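You operate a simulated robot arm through the tools that you are given. There is no shell and no other tool. Be economical: measure what you need, move in short steps, check, and stop when the job is done.

You run a simulated robot arm. Do the job below in one go: nothing can be reset, and whatever is moved stays where it is left.

## Task
Brush the old mortar off the black long brick, held in the clamp.
Fine: put brick and brush back; leave the clamp open and the other bricks as they are. Set down upright: scrubbing brush, what you pick out. What is to be rubbed or washed off counts as gone when no trace of it is left.
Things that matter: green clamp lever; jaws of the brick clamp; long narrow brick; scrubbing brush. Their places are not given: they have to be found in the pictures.

Only the result counts: the job must be done as asked and must still hold three seconds after the hand-in. Knocking over, shifting, dropping, spilling or breaking anything else fails it.

## Robot
A 7-joint arm with a fingered hand, fixed in place. Base frame: the origin is at the foot of the arm, x ahead of it, y to its left, z up; the work surface is at about z = 800. Lengths are in mm, angles in degrees, forces in N, time in s.
Its first joint turns from -166.0 to 166.0 degrees. Payload 4.7 kg.
The tool frame sits at the grasp point between the pads (the TCP): z along the fingers, y along the line on which they close. The tips reach 36 mm beyond it. Largest opening 120 mm; the body of the gripper starts 42 mm behind the TCP. The gripper is a hand of 5 fingers: y runs from the thumb to the fingers, the wrist lies at [-18, -122, -210] in the tool frame, and closing takes about 1.5 s.
Orientation is told as [roll, pitch, yaw] about the base's x, y, z axes, in that order, counted from this pose: with the fingers straight down and the wrist toward the robot, the tool's x, y and z point along [0, 1, 0], [1, 0, 0] and [0, 0, -1] of the base frame.

## Interface
- The arm moves only by the tool nudge_tool. Its argument "deltas" is a list of rows, each an object of numbers (a shift or turn left out is 0, a gripper value left out holds the last): "x", "y", "z": the shift along the tool's x, y, z in mm; "ax", "ay", "az": the turn, a rotation vector about the tool's x, y, z in degrees. In form: [{"x": .., "y": .., "z": .., "ax": .., "ay": .., "az": ..}, ...]. A call has 1 to 12 rows; each row shifts and turns the commanded pose from where the row before left it, along the tool's axes as they then stand. "gripper" is the finger opening in mm, from 0 to 120, set as the call begins (left out, the last holds). A row lasts 0.2 s, in which the tool goes at most 50 mm and 8.6 degrees; a call with a longer step from one row to the next is refused whole, and so is a gripper value outside its range. A pose out of reach is approached as far as the arm can. The call stops where the force on the tool passes 40 N (or 10 N more than at its start, if that is more) or the arm is blocked; 0.2 s more then pass. The fingers move at their own pace (about 45 mm/s each) and stop on an object; they squeeze with about 30 N. The grip force told is the motor's: it shows also when the fingers shut on nothing. Time passes only in rows, and 0.2 s behind the last, so rows that do not move let the fingers close. It gives the time, the measured TCP pose, the force on the tool (base axes), the opening and the grip force at its end, in the units of the frame above (readings bear some noise), with the torque about the TCP (base axes, N m) and any sound that the robot's microphone picked up.
- Cameras (640 x 400 px; columns grow to the right, rows downward): "scene" is fixed at [399.2, 650.4, 1652]; the picture's right is [-1.00, -0.02, 0.00], its down [-0.02, 0.96, -0.26] and it looks along [0.01, -0.26, -0.96] (base axes); focal length 237 px, centre (320, 200). "wrist" rides on the gripper at [73, -91, -143] in the tool frame; the picture's right is [-0.80, 0.28, -0.53], its down [-0.53, -0.73, 0.42] and it looks along [-0.27, 0.62, 0.74] (tool axes); focal length 234 px, centre (320, 200).
- capture(camera): a new picture of that camera. It takes no simulated time.
- curl_fingers(index, middle, ring, little, thumb_bend, thumb_turn): sets how far each is bent, from 0 (flat) to 1 (curled in); at 0.3 the hand is open as for a grip, at 0.7 the pads meet at the TCP. One left out holds its place. A second passes; each finger stops where it meets its share of the squeeze, and holds until it gets a number again. A gripper value or a shape takes the hand back. It gives what a move gives, with no picture; readings hold the bend of each and the force on index, middle, ring, little, thumb and palm. thumb_turn goes from beside the hand (0) to across from the fingers (1), as for a grip.
- preshape(shape): the hand has 5 fingers and takes this shape, open, in about a second: jaw (thumb against the fingers, like two jaws); tri (thumb and two fingers); tip (a fingertip pinch); poke (one finger out to press); point (the index stretched); flat (the hand flat); cup (the hand cupped); fist (a fist). The gripper value then closes the fingers along that shape, each until it touches; the sizes above hold for jaw. It gives what a move gives, with no picture.
- locate(camera, pixels): for up to 12 pixels [column, row] of the newest picture of that camera ("zoom" is the newest enlarged one), the place [x, y, z] in the base frame of the surface seen there, good to about 2 mm. It takes no simulated time.
- inspect(camera, box): a new picture of the part [left, top, right, bottom] of that camera's present view, enlarged. It takes no simulated time.
- close_job(): hands the job in; it is judged then, once.

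Go step by step. Measure first, check grasps and placings, and put right what went wrong. The budget is 80 turns and 46 pictures, counting those below and the enlarged ones. Unless the task says otherwise, let go and move clear before handing in, and close with one line.

The tools are called after "Emit:" by a JSON object that holds its "method" and its "body". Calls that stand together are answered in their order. nudge_tool: Moves the arm, as the interface text tells. Its arguments: {"type":"object","properties":{"deltas":{"type":"array"},"gripper":{"type":"number"}},"required":["deltas"]} The other tools are called the same way: preshape (shape) gives the hand a shape; curl_fingers (index, middle, ring, little, thumb_bend, thumb_turn) moves the fingers one by one; capture (camera) takes a picture; locate (camera, pixels) gives the place of the surface under pixels of a picture; inspect (camera, box) takes an enlarged picture of a part of a camera's view; close_job () hands the job in.

At the start:

```text
time_s: 0.0
tool_pos: [522.8, 281.9, 1203.1]
tool_rot: [0.0, 0.1, 0.0]
force: [-1.0, 0.1, -0.1]
wrist_torque: [-0.02, -0.03, 0.02]
opening: 119.4
grip_force: 0.1
shape: jaw
bend: [0.3, 0.3, 0.3, 0.3, 0.3, 0.98]
finger forces: [0.1, 0.0, 0.0, 0.0, 0.0, 0.0]
```

scene: 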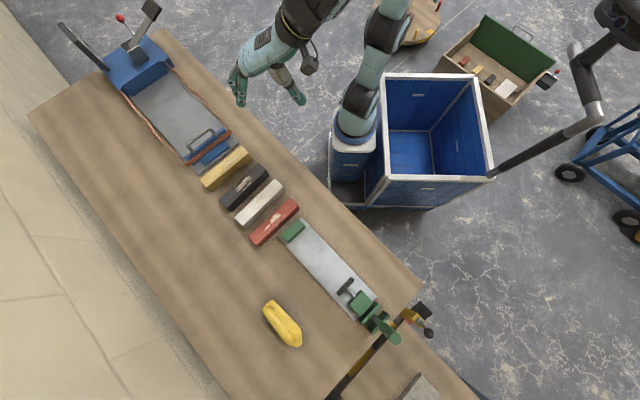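
wrist: 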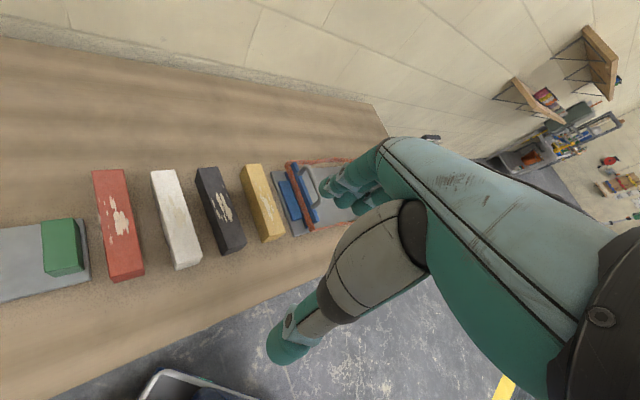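

The scene shows four bricks (the black one near (245,187)), a green clamp (290,230)-(375,315) and a yellow thing at (282,323) that is probably the brush. I'll zoom in on them.

Emit:
{"method": "inspect", "body": {"camera": "scene", "box": [190, 130, 310, 250]}}

Emit:
{"method": "inspect", "body": {"camera": "scene", "box": [250, 210, 450, 360]}}

Emit:
{"method": "locate", "body": {"camera": "scene", "pixels": [[245, 183], [224, 200], [266, 173], [237, 209], [264, 201], [228, 166], [272, 221], [282, 323], [268, 305], [296, 342], [291, 230], [363, 303]]}}

```text
3.33 times, centred on (250, 190) of scene
```

zoom: 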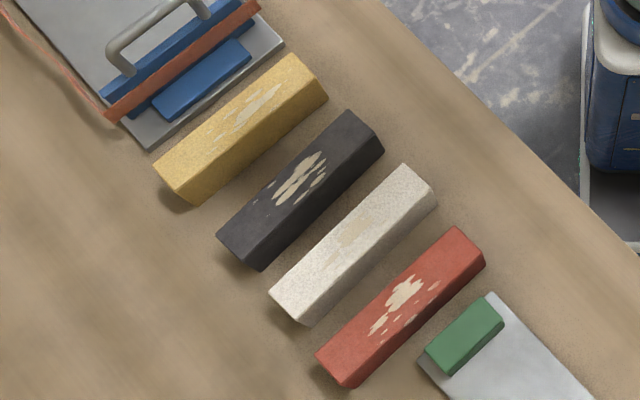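

```text
2.67 times, centred on (350, 285) of scene
```

zoom: 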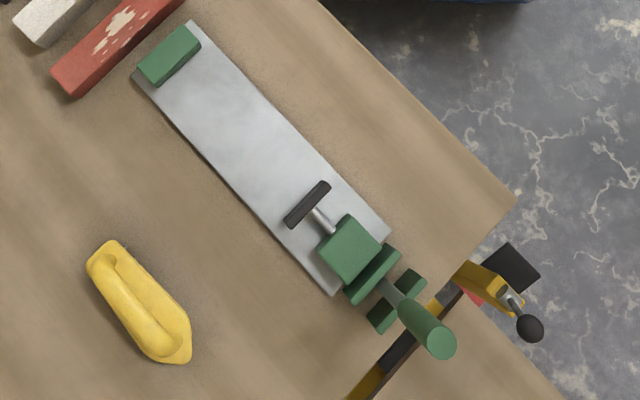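

```text
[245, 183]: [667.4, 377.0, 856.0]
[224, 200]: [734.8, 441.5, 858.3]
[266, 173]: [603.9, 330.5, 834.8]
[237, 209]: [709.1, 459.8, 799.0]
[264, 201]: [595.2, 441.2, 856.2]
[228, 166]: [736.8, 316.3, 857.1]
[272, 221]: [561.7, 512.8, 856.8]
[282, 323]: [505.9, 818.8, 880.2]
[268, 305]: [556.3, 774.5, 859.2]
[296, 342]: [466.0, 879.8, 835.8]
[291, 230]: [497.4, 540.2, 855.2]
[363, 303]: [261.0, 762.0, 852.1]
```

The clamp's fixed jaw is near (497,540) and the moving pad and lever are at the other end. I'll measure the clamp, lever and brush in the enlarged picture.

Emit:
{"method": "locate", "body": {"camera": "zoom", "pixels": [[185, 30], [148, 70], [201, 45], [158, 82], [309, 189], [288, 218], [325, 183], [322, 222], [350, 243], [372, 275], [405, 306], [437, 340]]}}

Emit:
{"method": "locate", "body": {"camera": "zoom", "pixels": [[135, 76], [192, 22], [335, 296], [390, 236], [240, 150], [407, 283], [383, 315], [105, 255], [170, 345], [130, 300], [150, 290], [112, 244]]}}

Emit:
{"method": "inspect", "body": {"camera": "scene", "box": [330, 265, 420, 355]}}

Emit:
{"method": "inspect", "body": {"camera": "scene", "box": [252, 290, 312, 355]}}

```text
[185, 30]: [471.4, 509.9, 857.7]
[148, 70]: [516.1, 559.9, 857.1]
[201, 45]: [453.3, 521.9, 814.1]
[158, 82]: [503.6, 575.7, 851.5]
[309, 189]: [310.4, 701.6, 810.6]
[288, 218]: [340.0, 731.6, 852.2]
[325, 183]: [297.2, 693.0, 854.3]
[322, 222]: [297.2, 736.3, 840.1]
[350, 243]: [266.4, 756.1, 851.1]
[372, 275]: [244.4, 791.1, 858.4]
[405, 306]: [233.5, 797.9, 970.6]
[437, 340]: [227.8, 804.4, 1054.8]
```

```text
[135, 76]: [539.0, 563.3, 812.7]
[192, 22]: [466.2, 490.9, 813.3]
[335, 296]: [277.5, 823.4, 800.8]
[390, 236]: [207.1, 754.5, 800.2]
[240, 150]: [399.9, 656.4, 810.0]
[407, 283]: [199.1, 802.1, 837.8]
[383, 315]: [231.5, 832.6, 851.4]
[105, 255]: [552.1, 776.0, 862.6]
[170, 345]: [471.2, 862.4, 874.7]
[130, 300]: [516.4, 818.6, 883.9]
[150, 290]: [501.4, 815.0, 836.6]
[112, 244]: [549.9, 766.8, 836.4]
```

```text
4.44 times, centred on (375, 310) of scene
```

zoom: 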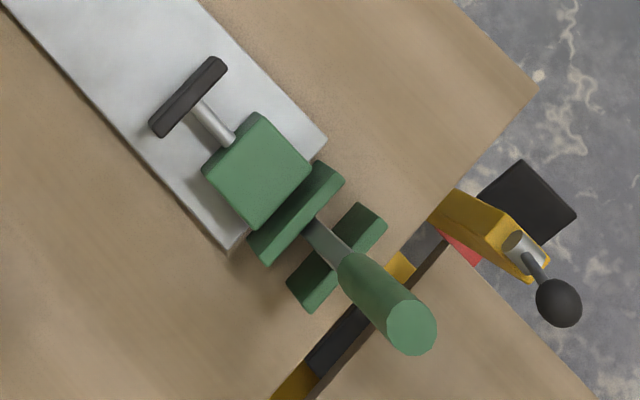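

```text
6.15 times, centred on (282, 322) of scene
```

zoom: 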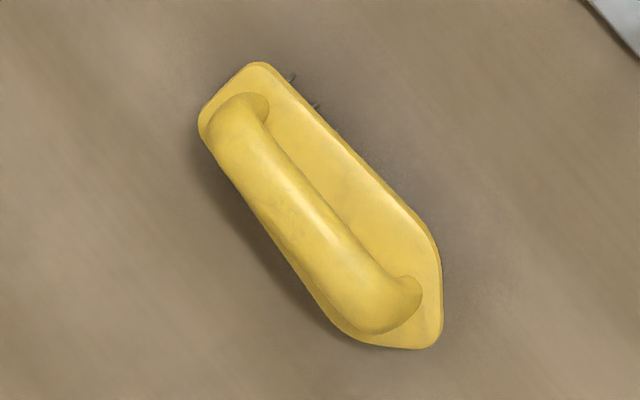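

The brush handle runs along roughly (-0.6,0.8) and the clamp axis along (-0.70,0.71). Next I'll measure the bricks precisely.

Emit:
{"method": "inspect", "body": {"camera": "scene", "box": [200, 145, 290, 235]}}

```text
4.44 times, centred on (245, 190) of scene
```

zoom: 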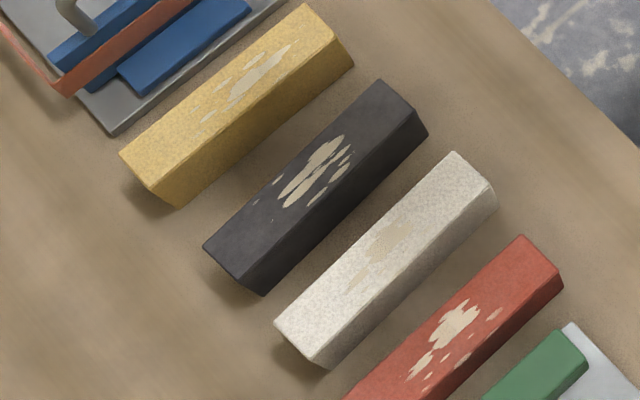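

Emit:
{"method": "locate", "body": {"camera": "zoom", "pixels": [[209, 245], [250, 283], [380, 84], [412, 118], [325, 170], [427, 133], [265, 294], [125, 153], [178, 205], [279, 323], [452, 156], [353, 62]]}}

Emit:
{"method": "locate", "body": {"camera": "zoom", "pixels": [[165, 188], [336, 45], [311, 355], [482, 188], [230, 264], [396, 101], [375, 160], [325, 142], [285, 203], [350, 150], [310, 203]]}}

```text
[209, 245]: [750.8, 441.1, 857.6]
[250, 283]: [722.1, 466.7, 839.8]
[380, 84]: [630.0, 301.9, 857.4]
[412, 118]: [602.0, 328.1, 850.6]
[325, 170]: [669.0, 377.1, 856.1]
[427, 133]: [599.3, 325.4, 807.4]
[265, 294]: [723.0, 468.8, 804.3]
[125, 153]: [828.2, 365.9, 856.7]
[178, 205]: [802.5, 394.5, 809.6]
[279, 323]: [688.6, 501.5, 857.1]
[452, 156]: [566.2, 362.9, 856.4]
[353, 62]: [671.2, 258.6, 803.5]
```

```text
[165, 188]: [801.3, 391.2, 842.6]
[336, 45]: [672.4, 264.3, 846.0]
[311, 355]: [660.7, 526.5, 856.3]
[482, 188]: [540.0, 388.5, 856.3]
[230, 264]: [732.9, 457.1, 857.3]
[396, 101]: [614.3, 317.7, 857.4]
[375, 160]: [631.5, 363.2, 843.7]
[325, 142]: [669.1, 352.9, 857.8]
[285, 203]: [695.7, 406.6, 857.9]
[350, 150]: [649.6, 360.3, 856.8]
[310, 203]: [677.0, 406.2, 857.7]
```

The black brick is about 185×40×57 mm, centred at (676,385), with its long axis at 49°. It has 46 mm gaps to its neighbours. I'll move above it with yaw -41.

Emit:
{"method": "nudge_tool", "body": {"deltas": [{"x": 25.8, "y": 38.3}, {"x": 25.8, "y": 38.3}, {"x": 25.8, "y": 38.3}, {"x": 25.8, "y": 38.3}, {"z": 48.6, "az": 8.2}, {"z": 48.6, "az": 8.2}, {"z": 48.6, "az": 8.2}, {"z": 48.6, "az": 8.2}, {"z": 48.6, "az": 8.2}, {}], "gripper": 90}}

Emit:
{"method": "capture", "body": {"camera": "wrist"}}

Emit:
{"method": "capture", "body": {"camera": "scene"}}

```text
time_s: 2.2
tool_pos: [676.1, 384.0, 958.9]
tool_rot: [-0.1, 0.0, -41.1]
force: [-0.4, -1.0, -0.7]
wrist_torque: [0.04, 0.02, -0.01]
opening: 90.2
grip_force: 0.0
shape: jaw
bend: [0.26, 0.36, 0.33, 0.34, 0.56, 0.99]
finger forces: [0.0, 0.0, 0.1, 0.1, 0.0, 0.1]
```

```text
38 pictures are left
```

wrist: 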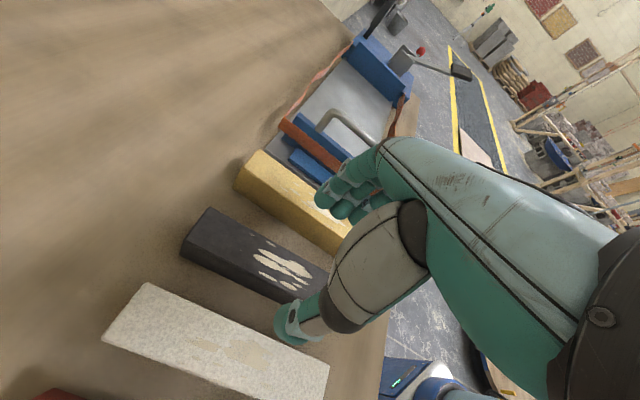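

```text
37 pictures are left
```

scene: 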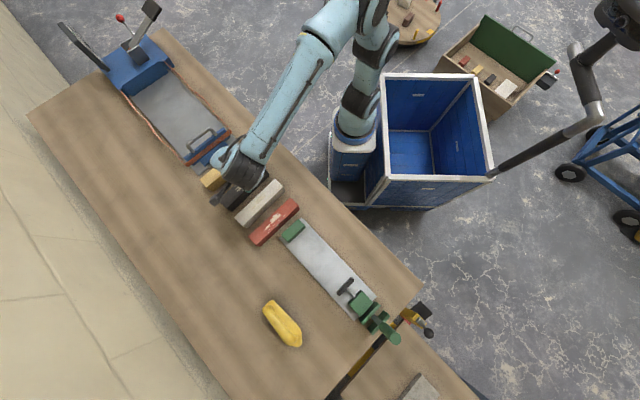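

The hand is over the black brick. I'll go down to just above it and check the finger positions.

Emit:
{"method": "nudge_tool", "body": {"deltas": [{"z": 28}, {"z": 26}, {}]}}

Emit:
{"method": "inspect", "body": {"camera": "wrist", "box": [120, 120, 440, 380]}}

```text
time_s: 3.0
tool_pos: [675.3, 385.3, 904.6]
tool_rot: [0.0, 0.1, -41.0]
force: [0.3, -0.7, -0.3]
wrist_torque: [0.02, 0.0, 0.01]
opening: 90.3
grip_force: 0.0
shape: jaw
bend: [0.26, 0.36, 0.33, 0.34, 0.56, 0.99]
finger forces: [0.0, 0.0, 0.1, 0.0, 0.0, 0.0]
```

```text
1.54 times, centred on (280, 250) of wrist
```

zoom: 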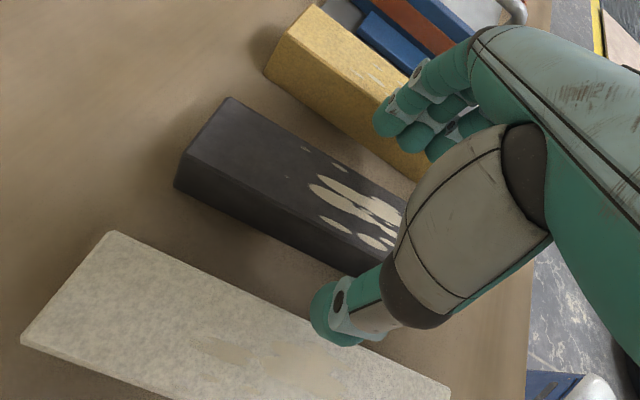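

The thumb tip at (335,315) and the fingers at (390,125) may be close to the neighbouring bricks. I'll measure them.

Emit:
{"method": "locate", "body": {"camera": "zoom", "pixels": [[320, 305], [335, 335], [385, 275], [380, 120], [400, 145], [435, 150], [445, 75], [327, 290], [390, 100], [375, 140]]}}

```text
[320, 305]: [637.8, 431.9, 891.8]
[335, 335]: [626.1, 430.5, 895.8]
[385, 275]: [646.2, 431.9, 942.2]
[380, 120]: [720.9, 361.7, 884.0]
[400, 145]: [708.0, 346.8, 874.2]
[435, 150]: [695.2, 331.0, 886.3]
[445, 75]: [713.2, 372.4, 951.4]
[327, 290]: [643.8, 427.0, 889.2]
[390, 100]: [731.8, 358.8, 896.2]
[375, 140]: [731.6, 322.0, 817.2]
```

The thumb's outer side, about 67 mm across, would graze the white brick. I'll narrow the opening to 66 before going down.

Emit:
{"method": "nudge_tool", "body": {"deltas": [{}, {}, {}, {}], "gripper": 66}}

Emit:
{"method": "inspect", "body": {"camera": "wrist", "box": [120, 120, 440, 380]}}

Emit:
{"method": "locate", "body": {"camera": "zoom", "pixels": [[335, 295], [345, 325], [330, 310], [380, 130], [400, 150], [435, 155], [370, 140], [375, 115], [365, 150]]}}

```text
time_s: 4.0
tool_pos: [676.9, 385.3, 905.6]
tool_rot: [0.0, 0.0, -41.0]
force: [-0.5, 0.3, 0.0]
wrist_torque: [-0.03, -0.03, 0.01]
opening: 66.6
grip_force: 0.1
shape: jaw
bend: [0.74, 0.43, 0.4, 0.4, 0.68, 1.0]
finger forces: [0.0, 0.0, 0.1, 0.1, 0.0, 0.1]
```

```text
1.54 times, centred on (280, 250) of wrist
```

zoom: 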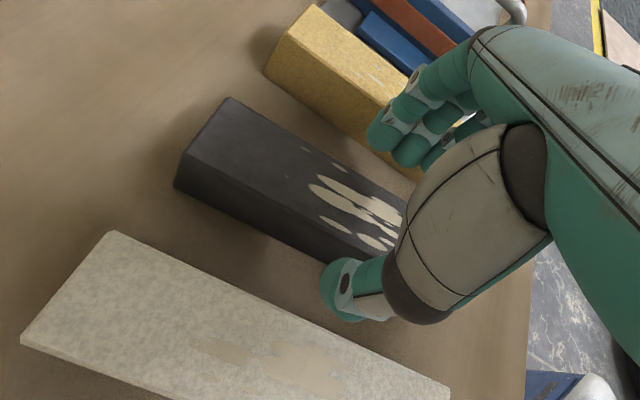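

```text
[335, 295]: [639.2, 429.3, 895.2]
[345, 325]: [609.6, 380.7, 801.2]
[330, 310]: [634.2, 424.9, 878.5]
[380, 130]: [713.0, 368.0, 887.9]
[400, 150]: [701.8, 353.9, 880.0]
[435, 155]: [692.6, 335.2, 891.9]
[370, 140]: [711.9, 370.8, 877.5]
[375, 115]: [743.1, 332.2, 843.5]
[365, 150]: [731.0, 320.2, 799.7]
```

Now there is clearance on both sides. I'll shift 3 mm toward the yellow brick, go down to TCP z≈846, check for contact and close.

Emit:
{"method": "nudge_tool", "body": {"deltas": [{"y": 3}, {"z": 20}, {"z": 20}, {"z": 19}, {}]}}

Emit:
{"method": "inspect", "body": {"camera": "wrist", "box": [120, 120, 440, 380]}}

```text
time_s: 5.2
tool_pos: [679.7, 382.6, 845.8]
tool_rot: [0.0, 0.0, -41.0]
force: [0.6, 0.2, -0.3]
wrist_torque: [0.02, 0.01, 0.0]
opening: 66.2
grip_force: 0.1
shape: jaw
bend: [0.74, 0.43, 0.4, 0.4, 0.68, 1.0]
finger forces: [0.0, 0.0, 0.0, 0.0, 0.0, 0.1]
```

```text
1.54 times, centred on (280, 250) of wrist
```

zoom: 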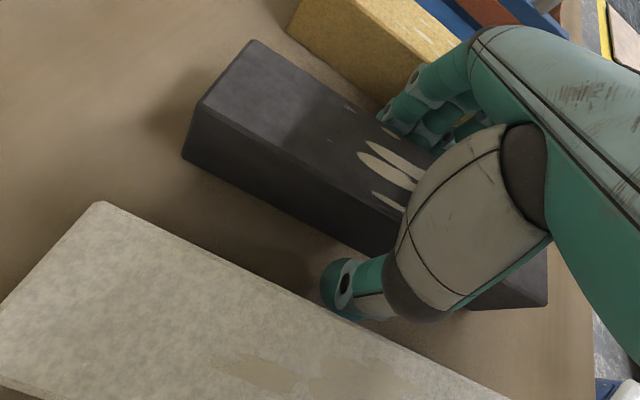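

The fingers straddle the brick without touching anything. I'll close the grip.

Emit:
{"method": "nudge_tool", "body": {"deltas": [{}, {}, {}, {}, {}, {}, {}, {}], "gripper": 25}}

```text
time_s: 7.0
tool_pos: [678.9, 383.4, 846.6]
tool_rot: [0.0, 0.0, -41.0]
force: [-0.7, -0.2, -0.1]
wrist_torque: [0.02, 0.02, 0.19]
opening: 38.6
grip_force: 29.6
shape: jaw
bend: [0.74, 0.53, 0.51, 0.49, 0.74, 1.0]
finger forces: [13.8, 7.5, 3.4, 1.7, 26.9, 0.0]
```

The grip holds at 38.6 mm and 30 N. I'll lift.

Emit:
{"method": "nudge_tool", "body": {"deltas": [{"z": -10}, {"z": -20}, {"z": -30}, {"z": -30}, {"z": -30}, {}]}}

Emit:
{"method": "capture", "body": {"camera": "wrist"}}

```text
time_s: 8.4
tool_pos: [679.4, 382.6, 965.1]
tool_rot: [0.0, 0.0, -41.1]
force: [0.0, 0.2, -8.1]
wrist_torque: [-0.04, 0.03, 0.01]
opening: 38.4
grip_force: 30.0
shape: jaw
bend: [0.74, 0.53, 0.53, 0.52, 0.74, 1.0]
finger forces: [15.8, 6.7, 3.3, 1.0, 26.9, 0.0]
```

```text
33 pictures are left
```

wrist: 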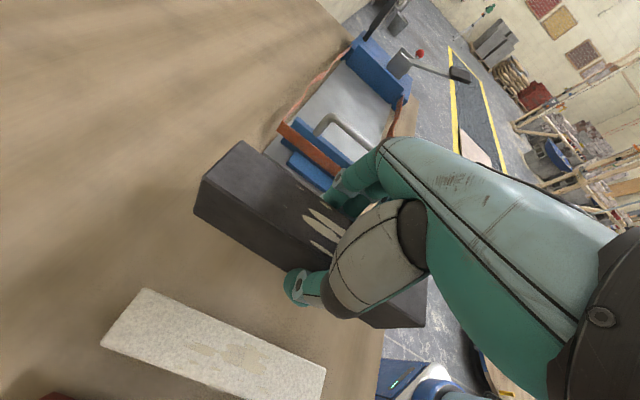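

The brick is held level and steady. I'll carry it over the clamp, then turn.

Emit:
{"method": "nudge_tool", "body": {"deltas": [{"y": -20}, {"y": -37, "x": 0.3}, {"y": -37, "x": 0.3}, {"y": -37, "x": 0.3}, {"y": -37, "x": 0.3}, {"y": -37, "x": 0.3}, {"y": -37, "x": 0.3}, {"y": -37, "x": 0.3}, {"y": -37, "x": 0.3}, {"y": -30}, {"y": -11}, {}]}}

Emit:
{"method": "nudge_tool", "body": {"deltas": [{"az": -7.82}, {"az": -7.82}, {"az": -7.82}, {"az": -7.82}, {"az": -7.82}, {"az": -7.82}, {"az": -7.82}, {"az": -7.82}, {"az": -7.82}, {"az": -7.82}, {"az": -7.82}, {}]}}

Emit:
{"method": "capture", "body": {"camera": "scene"}}

Emit:
{"method": "capture", "body": {"camera": "wrist"}}

```text
time_s: 11.0
tool_pos: [410.3, 618.4, 966.2]
tool_rot: [0.0, 0.0, -41.0]
force: [-0.4, -0.7, -8.6]
wrist_torque: [-0.01, 0.01, 0.0]
opening: 38.4
grip_force: 30.7
shape: jaw
bend: [0.74, 0.53, 0.53, 0.52, 0.74, 1.0]
finger forces: [15.9, 6.8, 3.4, 0.8, 27.2, 0.0]
```

```text
time_s: 13.6
tool_pos: [410.3, 618.4, 965.4]
tool_rot: [0.1, 0.0, 45.1]
force: [2.6, 0.8, -7.9]
wrist_torque: [0.01, -0.02, 0.0]
opening: 38.2
grip_force: 29.9
shape: jaw
bend: [0.74, 0.53, 0.53, 0.52, 0.74, 1.0]
finger forces: [16.1, 6.7, 3.4, 0.7, 26.9, 0.0]
```

```text
32 pictures are left
```

scene: 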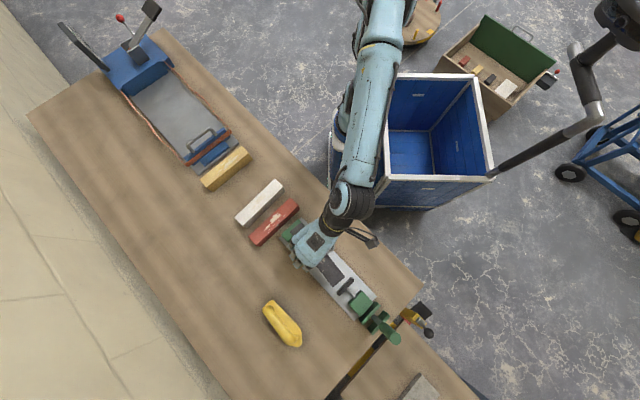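

```text
31 pictures are left
```

wrist: 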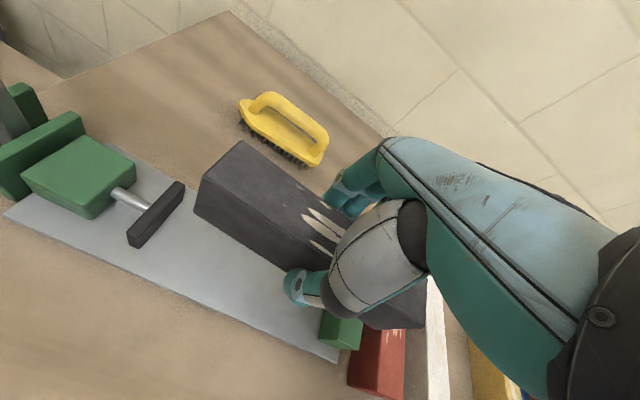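

The brick is over the clamp. I'll measure its end, the pad and the fixed jaw before lowering.

Emit:
{"method": "locate", "body": {"camera": "wrist", "pixels": [[243, 146], [204, 182], [198, 208], [181, 188], [136, 237], [325, 340], [345, 322], [360, 325], [150, 215], [240, 280]]}}

```text
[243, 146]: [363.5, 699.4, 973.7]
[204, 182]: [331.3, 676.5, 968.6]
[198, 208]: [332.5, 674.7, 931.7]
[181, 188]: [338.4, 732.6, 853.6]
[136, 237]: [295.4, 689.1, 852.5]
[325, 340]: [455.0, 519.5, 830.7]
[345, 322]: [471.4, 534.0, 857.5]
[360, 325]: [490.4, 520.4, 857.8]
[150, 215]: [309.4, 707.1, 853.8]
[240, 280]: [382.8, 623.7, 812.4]
```

Clearances are about 8 mm at the fixed jaw and 30 mm at the pad, and the brick is on the axis. I'll lower it.

Emit:
{"method": "nudge_tool", "body": {"deltas": [{"z": 25}, {"z": 30}, {"z": 25}, {"z": 15}, {"z": 7}, {"z": 3}, {"z": 2}, {"z": 1.5}, {}]}}

```text
time_s: 14.8
tool_pos: [408.8, 621.7, 875.5]
tool_rot: [0.4, -0.7, 45.1]
force: [-3.7, 3.8, -5.9]
wrist_torque: [0.16, 0.1, 0.04]
opening: 39.3
grip_force: 30.3
shape: jaw
bend: [0.74, 0.53, 0.54, 0.52, 0.74, 1.0]
finger forces: [16.2, 7.6, 3.2, 0.3, 27.6, 0.1]
stopped in row 5: the force on the tool passed its limit at 44 N (the readings are from after the stop); the commanded pose is now the measured one
```

It made contact at TCP z 875, too early. I'll look.

Emit:
{"method": "capture", "body": {"camera": "wrist"}}

Emit:
{"method": "inspect", "body": {"camera": "scene", "box": [270, 200, 410, 340]}}

```text
30 pictures are left
```

wrist: 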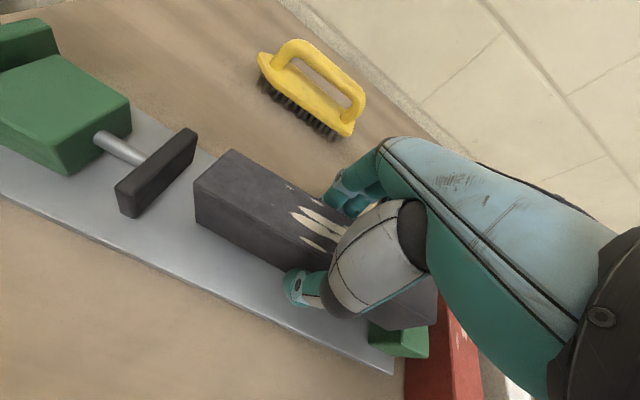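

```text
2.86 times, centred on (340, 270) of scene
```

zoom: 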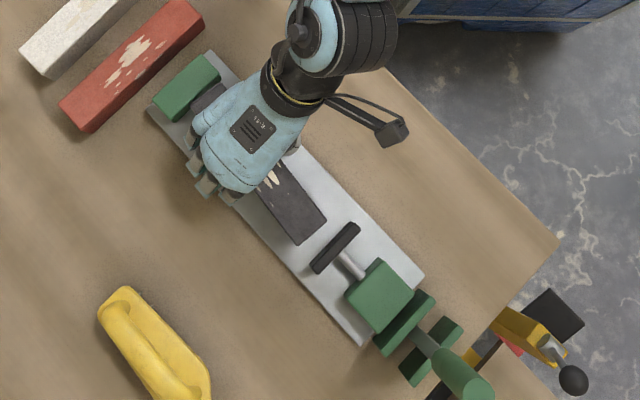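

The brick seems to have touched the fixed jaw's edge. I'll measure where its ends are.

Emit:
{"method": "locate", "body": {"camera": "wrist", "pixels": [[231, 154], [200, 182], [197, 218], [270, 173], [240, 205], [432, 290], [400, 335], [425, 335], [188, 148], [435, 320]]}}

Emit:
{"method": "locate", "body": {"camera": "zoom", "pixels": [[220, 86], [205, 105], [192, 108], [208, 62], [222, 74], [325, 220], [298, 243], [182, 117], [302, 210], [360, 228]]}}

Emit:
{"method": "inspect", "body": {"camera": "wrist", "box": [340, 240, 480, 380]}}

```text
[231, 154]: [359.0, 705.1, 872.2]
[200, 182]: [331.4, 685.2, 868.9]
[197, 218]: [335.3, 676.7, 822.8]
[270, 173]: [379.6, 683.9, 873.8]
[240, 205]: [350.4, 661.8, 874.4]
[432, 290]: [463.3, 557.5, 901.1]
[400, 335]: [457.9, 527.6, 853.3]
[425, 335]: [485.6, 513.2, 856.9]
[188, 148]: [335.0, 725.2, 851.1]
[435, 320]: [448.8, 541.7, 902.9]
```

```text
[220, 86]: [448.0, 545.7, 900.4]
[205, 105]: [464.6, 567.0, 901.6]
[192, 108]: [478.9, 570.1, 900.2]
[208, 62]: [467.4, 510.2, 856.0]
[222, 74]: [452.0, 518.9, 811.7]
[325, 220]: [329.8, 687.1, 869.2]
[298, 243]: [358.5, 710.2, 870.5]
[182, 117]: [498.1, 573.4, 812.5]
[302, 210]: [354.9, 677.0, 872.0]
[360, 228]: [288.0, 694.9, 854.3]
```

```text
2.86 times, centred on (410, 310) of wrist
```

zoom: 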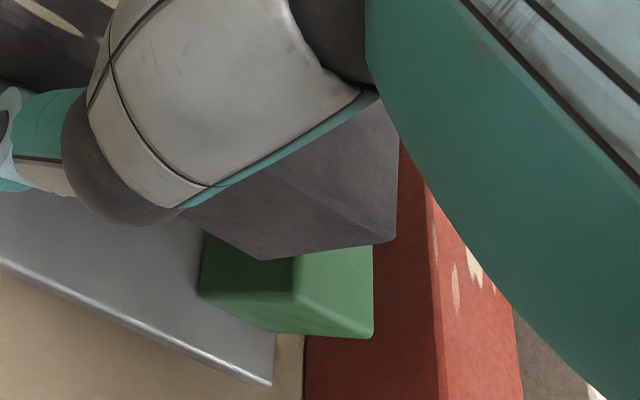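

The brick's jaw-side end caught the fixed jaw, so it is now tilted about 10° in the grip. I'll lift, shift 12 mm toward the pad, and tilt the tool to level the brick.

Emit:
{"method": "nudge_tool", "body": {"deltas": [{"z": -15}, {"z": -20}, {"x": 9}, {"ay": 4}, {"ay": 4}, {}]}}

Emit:
{"method": "capture", "body": {"camera": "wrist"}}

Emit:
{"method": "inspect", "body": {"camera": "scene", "box": [270, 200, 410, 340]}}

```text
time_s: 16.2
tool_pos: [404.4, 626.6, 910.9]
tool_rot: [8.4, -0.7, 45.1]
force: [-0.4, -0.7, -7.2]
wrist_torque: [-0.04, -0.01, 0.0]
opening: 38.7
grip_force: 30.2
shape: jaw
bend: [0.74, 0.54, 0.54, 0.52, 0.74, 1.0]
finger forces: [16.4, 6.2, 4.2, 0.4, 27.0, 0.1]
```

```text
27 pictures are left
```

wrist: 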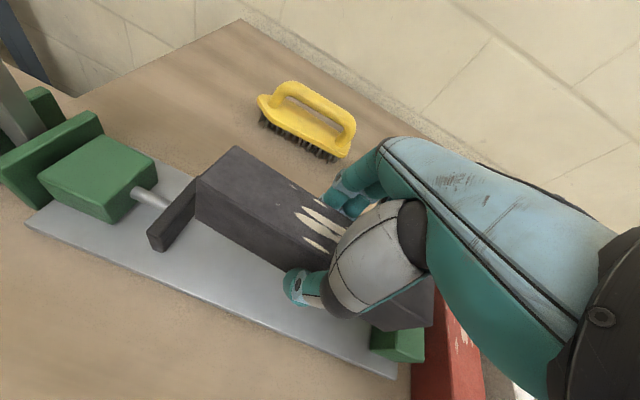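

```text
2.86 times, centred on (340, 270) of scene
```

zoom: 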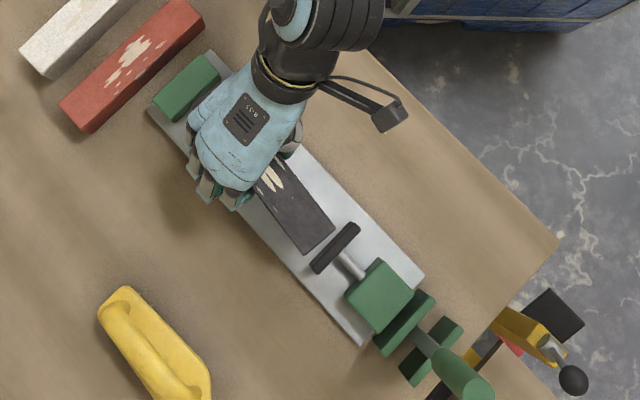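

Emit:
{"method": "locate", "body": {"camera": "wrist", "pixels": [[237, 151], [203, 182], [199, 208], [270, 170], [235, 200], [430, 290], [425, 322], [190, 182], [405, 310], [300, 195]]}}

Emit:
{"method": "locate", "body": {"camera": "zoom", "pixels": [[331, 229], [305, 252], [318, 240], [300, 205], [270, 215], [345, 235], [352, 228], [330, 255]]}}

```text
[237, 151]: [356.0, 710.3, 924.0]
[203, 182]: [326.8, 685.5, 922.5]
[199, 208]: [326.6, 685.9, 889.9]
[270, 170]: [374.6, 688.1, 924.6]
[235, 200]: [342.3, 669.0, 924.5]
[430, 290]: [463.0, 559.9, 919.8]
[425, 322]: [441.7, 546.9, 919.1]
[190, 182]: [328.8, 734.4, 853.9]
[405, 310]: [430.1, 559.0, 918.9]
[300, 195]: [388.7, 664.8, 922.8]
```

```text
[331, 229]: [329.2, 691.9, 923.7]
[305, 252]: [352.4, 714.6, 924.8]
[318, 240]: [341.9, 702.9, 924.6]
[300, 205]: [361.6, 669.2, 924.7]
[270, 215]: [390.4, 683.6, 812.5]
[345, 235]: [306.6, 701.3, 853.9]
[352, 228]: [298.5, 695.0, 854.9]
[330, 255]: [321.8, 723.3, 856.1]
```

The brick is now 1.6° over-levelled and about 5° off in yaw. I'll correct both and measure again.

Emit:
{"method": "nudge_tool", "body": {"deltas": [{"ay": -1.5, "az": -2.5}, {"az": -2.5}, {"z": 19.9, "x": -2.4}, {}]}}

Emit:
{"method": "capture", "body": {"camera": "wrist"}}

Emit:
{"method": "locate", "body": {"camera": "wrist", "pixels": [[237, 151], [203, 182], [270, 170], [235, 200], [430, 290], [420, 318], [405, 310], [265, 225], [280, 175], [427, 310]]}}

```text
time_s: 17.2
tool_pos: [404.7, 626.8, 890.6]
tool_rot: [6.8, -1.3, 50.1]
force: [0.5, -0.9, -8.0]
wrist_torque: [-0.03, -0.02, 0.01]
opening: 38.4
grip_force: 29.6
shape: jaw
bend: [0.74, 0.54, 0.54, 0.52, 0.74, 1.0]
finger forces: [16.3, 6.1, 4.2, 0.3, 27.0, 0.0]
```

```text
25 pictures are left
```

wrist: 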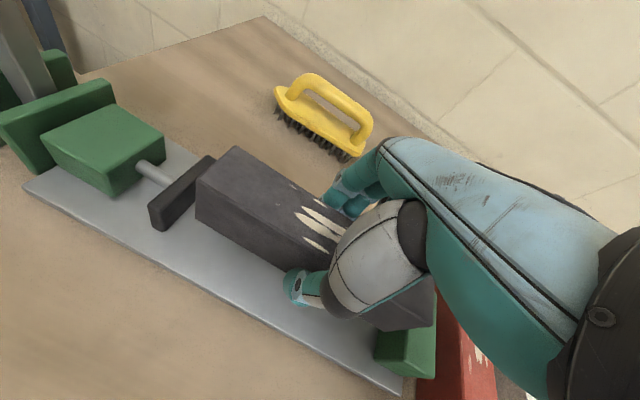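

```text
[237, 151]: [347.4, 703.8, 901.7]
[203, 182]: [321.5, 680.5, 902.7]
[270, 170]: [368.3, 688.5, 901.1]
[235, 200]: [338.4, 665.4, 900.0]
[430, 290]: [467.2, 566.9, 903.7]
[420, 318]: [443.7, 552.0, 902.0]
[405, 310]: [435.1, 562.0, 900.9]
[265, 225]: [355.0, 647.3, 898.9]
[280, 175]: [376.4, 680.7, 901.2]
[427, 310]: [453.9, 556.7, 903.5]
```

The brick is level and aligned to within about 2°, with its top at z 902. I'll lower it the last 35 mm.

Emit:
{"method": "nudge_tool", "body": {"deltas": [{"z": 14.9, "x": -1.8}, {"z": 9.9, "x": -1.2}, {"z": 5, "x": -0.6}, {"z": 2, "x": -0.24}, {"z": 1.5, "x": -0.18}, {"z": 1, "x": -0.1}, {}]}}

```text
time_s: 18.8
tool_pos: [406.3, 627.3, 857.9]
tool_rot: [6.9, -1.4, 50.0]
force: [1.4, 0.2, -2.8]
wrist_torque: [-0.06, 0.11, 0.02]
opening: 38.6
grip_force: 29.7
shape: jaw
bend: [0.74, 0.54, 0.54, 0.52, 0.74, 1.0]
finger forces: [16.7, 6.3, 4.3, 0.4, 27.7, 0.0]
```

The load has dropped to 2.8 N, so the brick is touching down. I'll lower 1 mm more and release.

Emit:
{"method": "nudge_tool", "body": {"deltas": [{"z": 1}, {}]}}

Emit:
{"method": "nudge_tool", "body": {"deltas": [{}, {}, {}, {}, {}], "gripper": 70}}

Emit:
{"method": "nudge_tool", "body": {"deltas": [{"z": -19.9, "x": 2.4}, {"z": -29.8, "x": 3.6}, {"z": -29.8, "x": 3.6}, {"z": -39.8, "x": 4.8}, {"z": -49.7, "x": 6}, {"ay": -6.9}, {"z": -40}, {"az": 5}, {}]}}

Emit:
{"method": "capture", "body": {"camera": "wrist"}}

```text
time_s: 19.4
tool_pos: [405.5, 627.2, 857.1]
tool_rot: [6.9, -1.5, 50.0]
force: [1.1, -0.5, 5.8]
wrist_torque: [-0.09, 0.04, 0.04]
opening: 38.8
grip_force: 30.0
shape: jaw
bend: [0.74, 0.54, 0.54, 0.52, 0.74, 1.0]
finger forces: [17.3, 7.0, 4.5, 0.6, 28.9, 0.0]
```

```text
time_s: 20.6
tool_pos: [404.6, 626.4, 855.9]
tool_rot: [6.9, -1.3, 50.0]
force: [-0.6, 0.5, -0.8]
wrist_torque: [-0.01, -0.04, -0.01]
opening: 69.5
grip_force: 0.1
shape: jaw
bend: [0.74, 0.42, 0.39, 0.41, 0.67, 1.0]
finger forces: [0.1, 0.0, 0.0, 0.0, 0.0, 0.1]
```

```text
time_s: 22.6
tool_pos: [402.7, 624.4, 1065.1]
tool_rot: [0.0, -1.4, 45.0]
force: [0.2, 0.6, -0.2]
wrist_torque: [0.0, -0.04, -0.01]
opening: 69.7
grip_force: 0.0
shape: jaw
bend: [0.74, 0.42, 0.39, 0.41, 0.67, 1.0]
finger forces: [0.1, 0.0, 0.0, 0.1, 0.0, 0.0]
```

```text
24 pictures are left
```

wrist: 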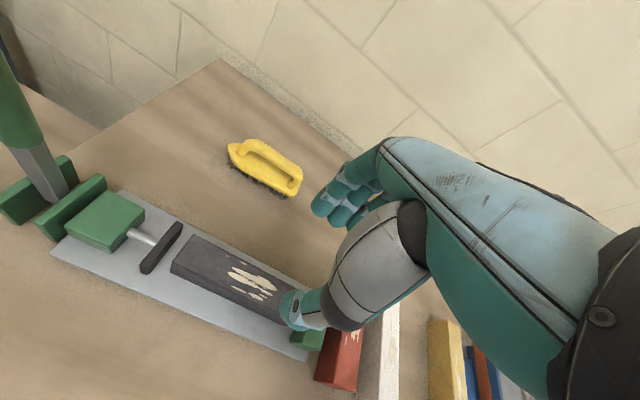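

The brick is in the clamp with both jaws clear of it. I'll look closely at the lever mechanism.

Emit:
{"method": "inspect", "body": {"camera": "wrist", "box": [0, 130, 200, 280]}}

Emit:
{"method": "locate", "body": {"camera": "zoom", "pixels": [[75, 20], [100, 60], [150, 170], [190, 205], [200, 255], [60, 260], [330, 180], [400, 230], [465, 250], [510, 275], [555, 310], [600, 290]]}}

Emit:
{"method": "locate", "body": {"camera": "wrist", "pixels": [[192, 240], [175, 268], [5, 60], [20, 100], [35, 130], [182, 225], [150, 270]]}}

```text
2.67 times, centred on (100, 205) of wrist
```

zoom: 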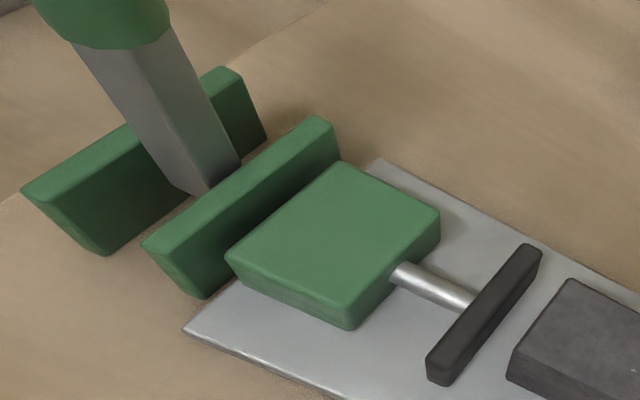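

```text
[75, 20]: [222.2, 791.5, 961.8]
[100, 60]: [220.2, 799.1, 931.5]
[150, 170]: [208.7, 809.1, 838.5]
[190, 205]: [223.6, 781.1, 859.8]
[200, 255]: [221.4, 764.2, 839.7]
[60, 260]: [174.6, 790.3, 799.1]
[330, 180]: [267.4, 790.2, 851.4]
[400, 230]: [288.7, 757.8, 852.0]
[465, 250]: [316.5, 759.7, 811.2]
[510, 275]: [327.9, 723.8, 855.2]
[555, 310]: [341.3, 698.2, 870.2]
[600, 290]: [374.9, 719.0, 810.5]
```

```text
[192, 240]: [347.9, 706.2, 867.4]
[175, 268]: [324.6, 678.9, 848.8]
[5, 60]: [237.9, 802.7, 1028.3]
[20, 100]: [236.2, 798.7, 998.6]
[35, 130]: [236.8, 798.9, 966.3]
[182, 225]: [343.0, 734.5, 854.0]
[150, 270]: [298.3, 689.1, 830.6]
```

The lever's handle stands upright around (227,805) and reaches up to z 1055. I'll move above it with an open hand so I can grip the handle and feel which way it swings.

Emit:
{"method": "nudge_tool", "body": {"deltas": [{"ax": 1.4}, {"z": -35}, {"z": -30}, {"x": 42, "y": 3}, {"x": 42}, {"x": 42}, {"x": 42}, {"x": 42}, {"x": 42}, {}], "gripper": 95}}

Emit:
{"method": "capture", "body": {"camera": "wrist"}}

Emit:
{"method": "inspect", "body": {"camera": "scene", "box": [270, 210, 430, 370]}}

```text
time_s: 24.8
tool_pos: [225.1, 802.9, 1130.6]
tool_rot: [0.0, 0.1, 45.0]
force: [-0.4, -0.4, 0.2]
wrist_torque: [-0.05, 0.0, 0.04]
opening: 95.0
grip_force: 0.1
shape: jaw
bend: [0.26, 0.35, 0.33, 0.33, 0.53, 0.99]
finger forces: [0.0, 0.0, 0.1, 0.0, 0.0, 0.0]
```

```text
22 pictures are left
```

wrist: 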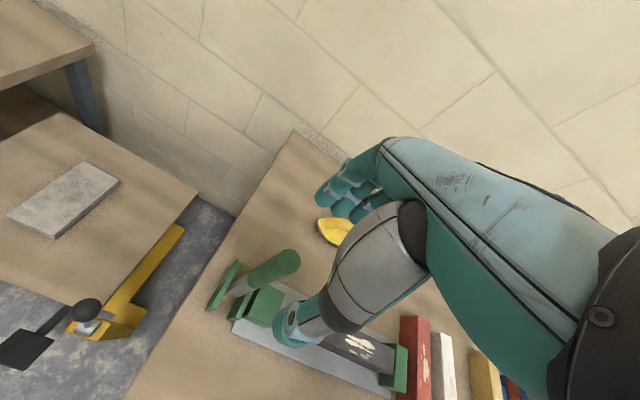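

```text
2.50 times, centred on (350, 290) of scene
```

zoom: 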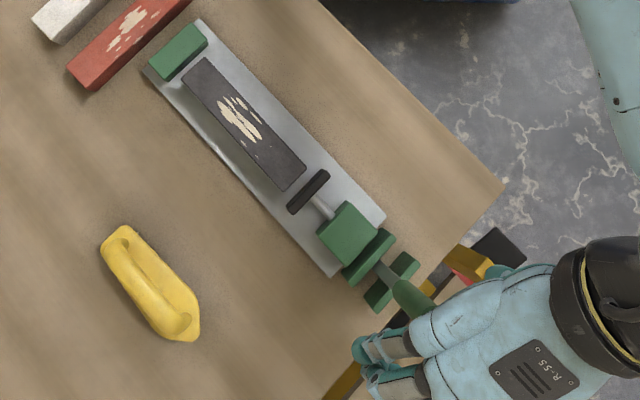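

I'll locate the top of the handle at (287,262) in the wrist view.

Emit:
{"method": "locate", "body": {"camera": "wrist", "pixels": [[288, 262], [290, 255], [275, 270], [260, 280], [296, 258], [240, 290], [330, 190], [292, 335], [345, 215], [365, 195]]}}

Emit:
{"method": "locate", "body": {"camera": "zoom", "pixels": [[190, 70], [212, 62], [303, 165], [280, 190], [325, 172], [290, 208], [201, 32], [160, 76]]}}

```text
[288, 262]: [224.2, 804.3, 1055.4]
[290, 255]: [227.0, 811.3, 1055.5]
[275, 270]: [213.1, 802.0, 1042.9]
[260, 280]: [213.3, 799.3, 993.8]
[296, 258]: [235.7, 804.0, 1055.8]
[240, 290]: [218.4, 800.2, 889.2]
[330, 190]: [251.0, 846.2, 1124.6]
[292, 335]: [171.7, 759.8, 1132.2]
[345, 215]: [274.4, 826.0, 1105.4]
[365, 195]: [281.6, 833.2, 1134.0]
```

```text
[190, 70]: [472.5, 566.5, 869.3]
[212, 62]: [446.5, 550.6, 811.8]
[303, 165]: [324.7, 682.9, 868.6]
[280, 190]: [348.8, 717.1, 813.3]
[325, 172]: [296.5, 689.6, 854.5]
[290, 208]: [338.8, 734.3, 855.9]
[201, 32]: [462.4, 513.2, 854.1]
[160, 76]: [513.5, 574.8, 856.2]
```

The handle is centred under the hand at (225,805). I'll go down around it and close.

Emit:
{"method": "nudge_tool", "body": {"deltas": [{"z": 30, "x": 1, "y": 0.8}, {"z": 30}, {"z": 25}, {"z": 12}, {}]}}

Emit:
{"method": "nudge_tool", "body": {"deltas": [{}, {}, {}, {}, {}, {}, {}, {}, {}], "gripper": 5}}

```text
time_s: 26.0
tool_pos: [225.8, 805.4, 1033.3]
tool_rot: [0.1, 0.2, 45.0]
force: [-0.1, 0.1, -0.8]
wrist_torque: [-0.02, -0.03, -0.02]
opening: 94.7
grip_force: 0.0
shape: jaw
bend: [0.26, 0.35, 0.33, 0.33, 0.53, 0.99]
finger forces: [0.0, 0.0, 0.0, 0.1, 0.1, 0.1]
```

```text
time_s: 28.0
tool_pos: [224.4, 804.6, 1032.7]
tool_rot: [0.0, 0.2, 45.0]
force: [-2.3, -4.7, -2.5]
wrist_torque: [-0.07, 0.02, -0.01]
opening: 17.2
grip_force: 30.4
shape: jaw
bend: [0.73, 0.63, 0.67, 0.67, 0.74, 1.0]
finger forces: [14.2, 7.1, 0.0, 0.0, 26.8, 0.0]
```

The handle is gripped. I'll test with small moves inward along the clamp axis.

Emit:
{"method": "nudge_tool", "body": {"deltas": [{"x": -4}, {"x": -4}, {"x": -4}, {}]}}

```text
time_s: 29.0
tool_pos: [232.3, 795.3, 1033.6]
tool_rot: [0.0, 0.0, 45.0]
force: [-23.9, 4.9, -1.8]
wrist_torque: [0.15, 0.59, 0.17]
opening: 16.2
grip_force: 30.1
shape: jaw
bend: [0.73, 0.73, 0.67, 0.67, 0.74, 0.98]
finger forces: [13.2, 0.1, 0.0, 0.0, 28.1, 0.0]
```

There is 20 N of resistance. I'll check whether the handle moved or slipped.

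Emit:
{"method": "capture", "body": {"camera": "wrist"}}

Emit:
{"method": "locate", "body": {"camera": "wrist", "pixels": [[300, 250], [310, 240], [320, 240], [300, 265], [290, 275], [280, 285]]}}

```text
20 pictures are left
```

wrist: 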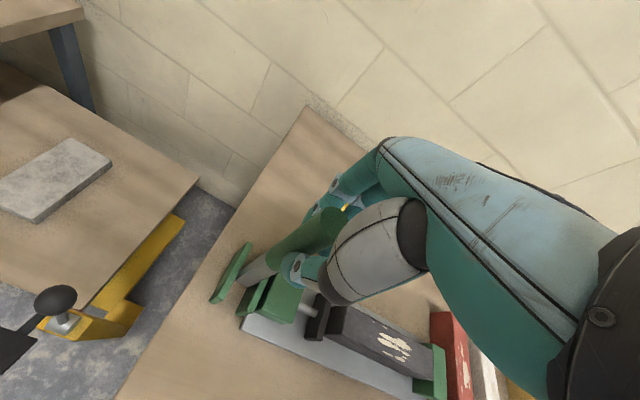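

```text
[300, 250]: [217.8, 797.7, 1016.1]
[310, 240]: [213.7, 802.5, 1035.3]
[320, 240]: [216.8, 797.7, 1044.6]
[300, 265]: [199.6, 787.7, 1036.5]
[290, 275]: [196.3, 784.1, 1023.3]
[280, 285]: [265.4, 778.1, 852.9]
```

The handle's outer surface stays at t≈416, so it didn't move inward. I'll test the outward direction.

Emit:
{"method": "nudge_tool", "body": {"deltas": [{"x": 6}, {"x": 6}, {"x": 6}, {"x": 6}, {}]}}

Emit:
{"method": "inspect", "body": {"camera": "wrist", "box": [200, 180, 460, 380]}}

```text
time_s: 29.7
tool_pos: [229.2, 803.1, 1033.9]
tool_rot: [-0.7, 0.2, 44.8]
force: [19.2, -34.7, 3.8]
wrist_torque: [-0.93, -0.59, -0.27]
opening: 16.6
grip_force: 29.9
shape: jaw
bend: [0.73, 0.73, 0.67, 0.67, 0.74, 1.0]
finger forces: [16.7, 30.8, 0.1, 0.0, 28.1, 0.0]
stopped in row 3: the force on the tool passed its limit at 48 N (the readings are from after the stop); the commanded pose is now the measured one
```

```text
2.00 times, centred on (330, 280) of wrist
```

zoom: 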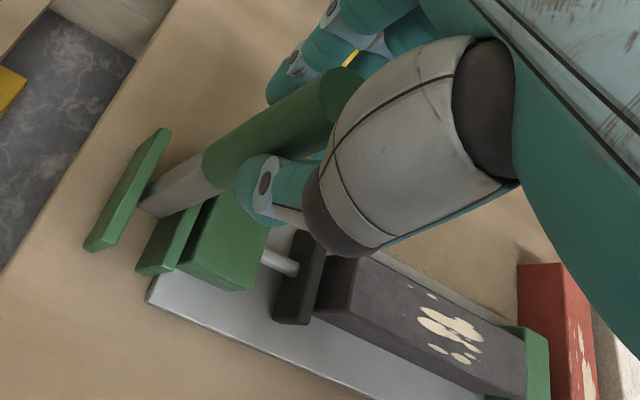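

Outward is blocked at 48 N. I'll back off that load and test sideways.

Emit:
{"method": "nudge_tool", "body": {"deltas": [{"x": -4}, {"y": 4}, {"y": 4}, {"y": 4}, {}]}}

Emit:
{"method": "nudge_tool", "body": {"deltas": [{"y": -5}, {"y": -5}, {"y": -5}, {"y": -5}, {}]}}

```text
time_s: 30.9
tool_pos: [232.7, 809.5, 1034.2]
tool_rot: [-0.3, 0.0, 45.0]
force: [-29.1, -19.1, 8.8]
wrist_torque: [-0.74, 0.98, 0.01]
opening: 17.8
grip_force: 29.6
shape: jaw
bend: [0.73, 0.72, 0.67, 0.67, 0.72, 1.0]
finger forces: [7.6, 0.5, 0.0, 0.1, 41.7, 0.0]
```

```text
time_s: 32.1
tool_pos: [223.7, 797.0, 1034.1]
tool_rot: [-0.5, 0.1, 44.8]
force: [4.6, 10.8, 12.1]
wrist_torque: [0.78, -0.42, -0.01]
opening: 17.0
grip_force: 29.7
shape: jaw
bend: [0.73, 0.72, 0.67, 0.67, 0.74, 1.0]
finger forces: [27.5, 9.1, 0.1, 0.0, 21.0, 0.0]
```

Sideways is stiff both ways, so inward remains most likely, with a firmer push. I'll release, rise, and turn to yaw 135 so the fingers can hook the handle from outside and pull it inward.

Emit:
{"method": "nudge_tool", "body": {"deltas": [{"x": 1, "y": 4}, {}, {}, {}, {}, {}, {}, {"z": -30}, {"z": -35}, {"z": -35}, {}], "gripper": 95}}

Emit:
{"method": "nudge_tool", "body": {"deltas": [{"az": -8.2}, {"az": -8.2}, {"az": -8.2}, {"az": -8.2}, {"az": -8.2}, {"az": -8.2}, {"az": -8.2}, {"az": -8.2}, {"az": -8.2}, {"az": -8.2}, {"az": -8}, {}]}}

Emit:
{"method": "capture", "body": {"camera": "wrist"}}

```text
time_s: 34.5
tool_pos: [224.1, 800.8, 1133.5]
tool_rot: [-0.5, 0.2, 44.9]
force: [-0.1, -0.3, -0.2]
wrist_torque: [0.0, 0.02, -0.03]
opening: 94.8
grip_force: 0.0
shape: jaw
bend: [0.26, 0.35, 0.33, 0.33, 0.53, 0.99]
finger forces: [0.0, 0.1, 0.1, 0.0, 0.1, 0.0]
```

```text
time_s: 37.1
tool_pos: [223.4, 800.9, 1131.8]
tool_rot: [0.2, 0.5, 134.9]
force: [-0.2, 0.9, -0.4]
wrist_torque: [-0.02, 0.0, -0.02]
opening: 95.0
grip_force: 0.1
shape: jaw
bend: [0.26, 0.35, 0.33, 0.33, 0.53, 0.99]
finger forces: [0.0, 0.1, 0.1, 0.0, 0.0, 0.0]
```

```text
18 pictures are left
```

wrist: 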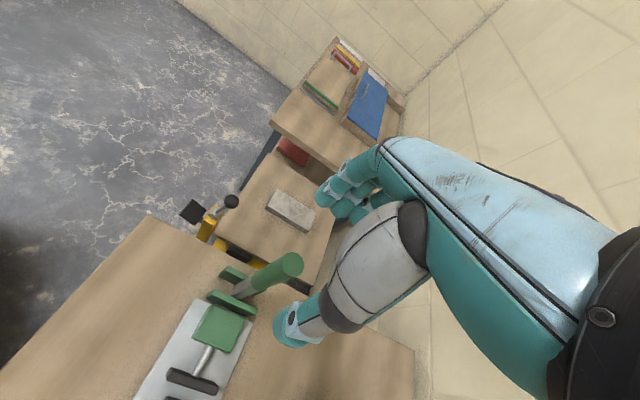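

Turned, with the fingers outside the lever and the thumb inside. I'll go down with the handle between them.

Emit:
{"method": "nudge_tool", "body": {"deltas": [{"x": -4, "y": 1}, {"z": 30}, {"z": 30}, {"z": 25}, {"z": 20}, {}]}}

Emit:
{"method": "nudge_tool", "body": {"deltas": [{}, {}, {}, {}, {}, {}, {}, {}, {}], "gripper": 5}}

Emit:
{"method": "nudge_tool", "body": {"deltas": [{"y": -4}, {"y": -4}, {"y": -4}, {"y": -4}, {}]}}

```text
time_s: 38.5
tool_pos: [226.6, 804.6, 1027.5]
tool_rot: [0.2, 0.5, 134.9]
force: [-0.3, -0.2, 0.6]
wrist_torque: [-0.01, 0.03, 0.01]
opening: 94.8
grip_force: 0.0
shape: jaw
bend: [0.26, 0.35, 0.33, 0.33, 0.53, 0.99]
finger forces: [0.0, 0.0, 0.1, 0.0, 0.0, 0.0]
```

```text
time_s: 40.5
tool_pos: [227.5, 804.2, 1027.9]
tool_rot: [0.2, 0.5, 134.9]
force: [2.3, -4.4, -3.2]
wrist_torque: [-0.06, 0.01, -0.02]
opening: 17.7
grip_force: 29.9
shape: jaw
bend: [0.73, 0.62, 0.67, 0.66, 0.74, 1.0]
finger forces: [14.6, 6.8, 0.1, 0.0, 26.4, 0.1]
```

```text
time_s: 41.7
tool_pos: [236.9, 794.1, 1028.3]
tool_rot: [0.2, 0.5, 134.9]
force: [-24.8, 26.0, 6.9]
wrist_torque: [1.07, 0.99, -0.01]
opening: 19.3
grip_force: 30.0
shape: jaw
bend: [0.72, 0.55, 0.67, 0.66, 0.78, 1.0]
finger forces: [26.5, 16.5, 0.0, 0.0, 12.3, 0.1]
```

There is 36 N of resistance after 14 mm. I'll check whether the lever really moved.

Emit:
{"method": "capture", "body": {"camera": "wrist"}}

```text
17 pictures are left
```

wrist: 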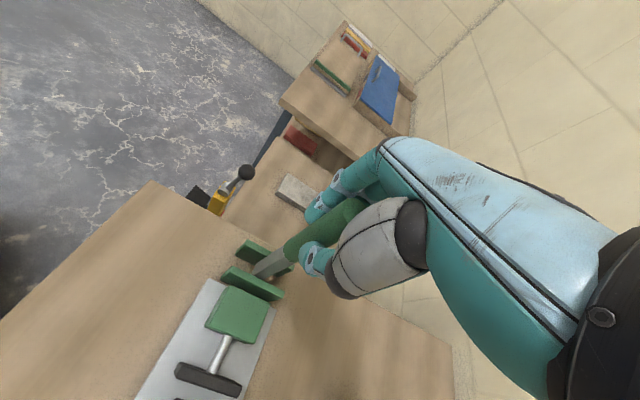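

Emit:
{"method": "locate", "body": {"camera": "wrist", "pixels": [[345, 210], [335, 222], [320, 230], [305, 240], [295, 250], [265, 270], [210, 380], [360, 205], [262, 290], [245, 250]]}}

```text
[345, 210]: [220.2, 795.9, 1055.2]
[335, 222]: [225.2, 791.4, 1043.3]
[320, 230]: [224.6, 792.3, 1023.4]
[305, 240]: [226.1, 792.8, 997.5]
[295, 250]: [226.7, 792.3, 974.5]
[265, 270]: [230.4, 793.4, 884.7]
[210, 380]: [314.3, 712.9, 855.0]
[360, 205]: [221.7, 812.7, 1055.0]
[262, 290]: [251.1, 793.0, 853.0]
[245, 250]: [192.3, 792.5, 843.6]
```

The lever hasn't moved. Its shaft is sandwiched between the two cross bars, so it probably swings sideways about the clamp axis. I'll unload and test sideways in this grip.

Emit:
{"method": "nudge_tool", "body": {"deltas": [{"y": 7}, {"y": 7}, {}]}}

Emit:
{"method": "nudge_tool", "body": {"deltas": [{"x": 5}, {"x": 5}, {"x": 5}, {"x": 5}, {}]}}

Emit:
{"method": "inspect", "body": {"camera": "wrist", "box": [200, 150, 400, 300]}}

```text
time_s: 42.5
tool_pos: [229.8, 802.5, 1029.1]
tool_rot: [0.1, 0.5, 134.8]
force: [10.7, -8.4, 13.5]
wrist_torque: [-0.33, -0.32, -0.02]
opening: 19.0
grip_force: 30.0
shape: jaw
bend: [0.72, 0.62, 0.67, 0.66, 0.77, 1.0]
finger forces: [15.7, 9.7, 0.0, 0.0, 35.5, 0.0]
```

```text
time_s: 43.7
tool_pos: [214.0, 788.3, 1028.2]
tool_rot: [0.2, 0.6, 134.8]
force: [13.7, -7.0, 10.1]
wrist_torque: [-0.15, -0.64, -0.11]
opening: 20.0
grip_force: 30.1
shape: jaw
bend: [0.72, 0.62, 0.67, 0.66, 0.77, 1.0]
finger forces: [13.3, 12.5, 0.0, 0.0, 35.5, 0.1]
```

```text
2.67 times, centred on (300, 225) of wrist
```

zoom: 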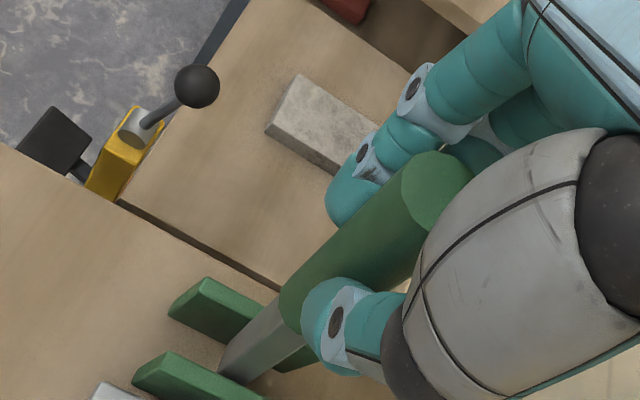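

Moving 21 mm toward the robot met only about 5 N sideways. I'll check that the handle came along.

Emit:
{"method": "locate", "body": {"camera": "zoom", "pixels": [[430, 190], [445, 170], [380, 230], [330, 270], [260, 340], [240, 350]]}}

```text
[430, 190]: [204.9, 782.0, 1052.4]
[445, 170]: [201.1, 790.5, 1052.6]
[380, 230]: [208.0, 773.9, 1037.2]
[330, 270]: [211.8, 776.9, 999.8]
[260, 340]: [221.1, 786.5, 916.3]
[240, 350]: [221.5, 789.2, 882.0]
```

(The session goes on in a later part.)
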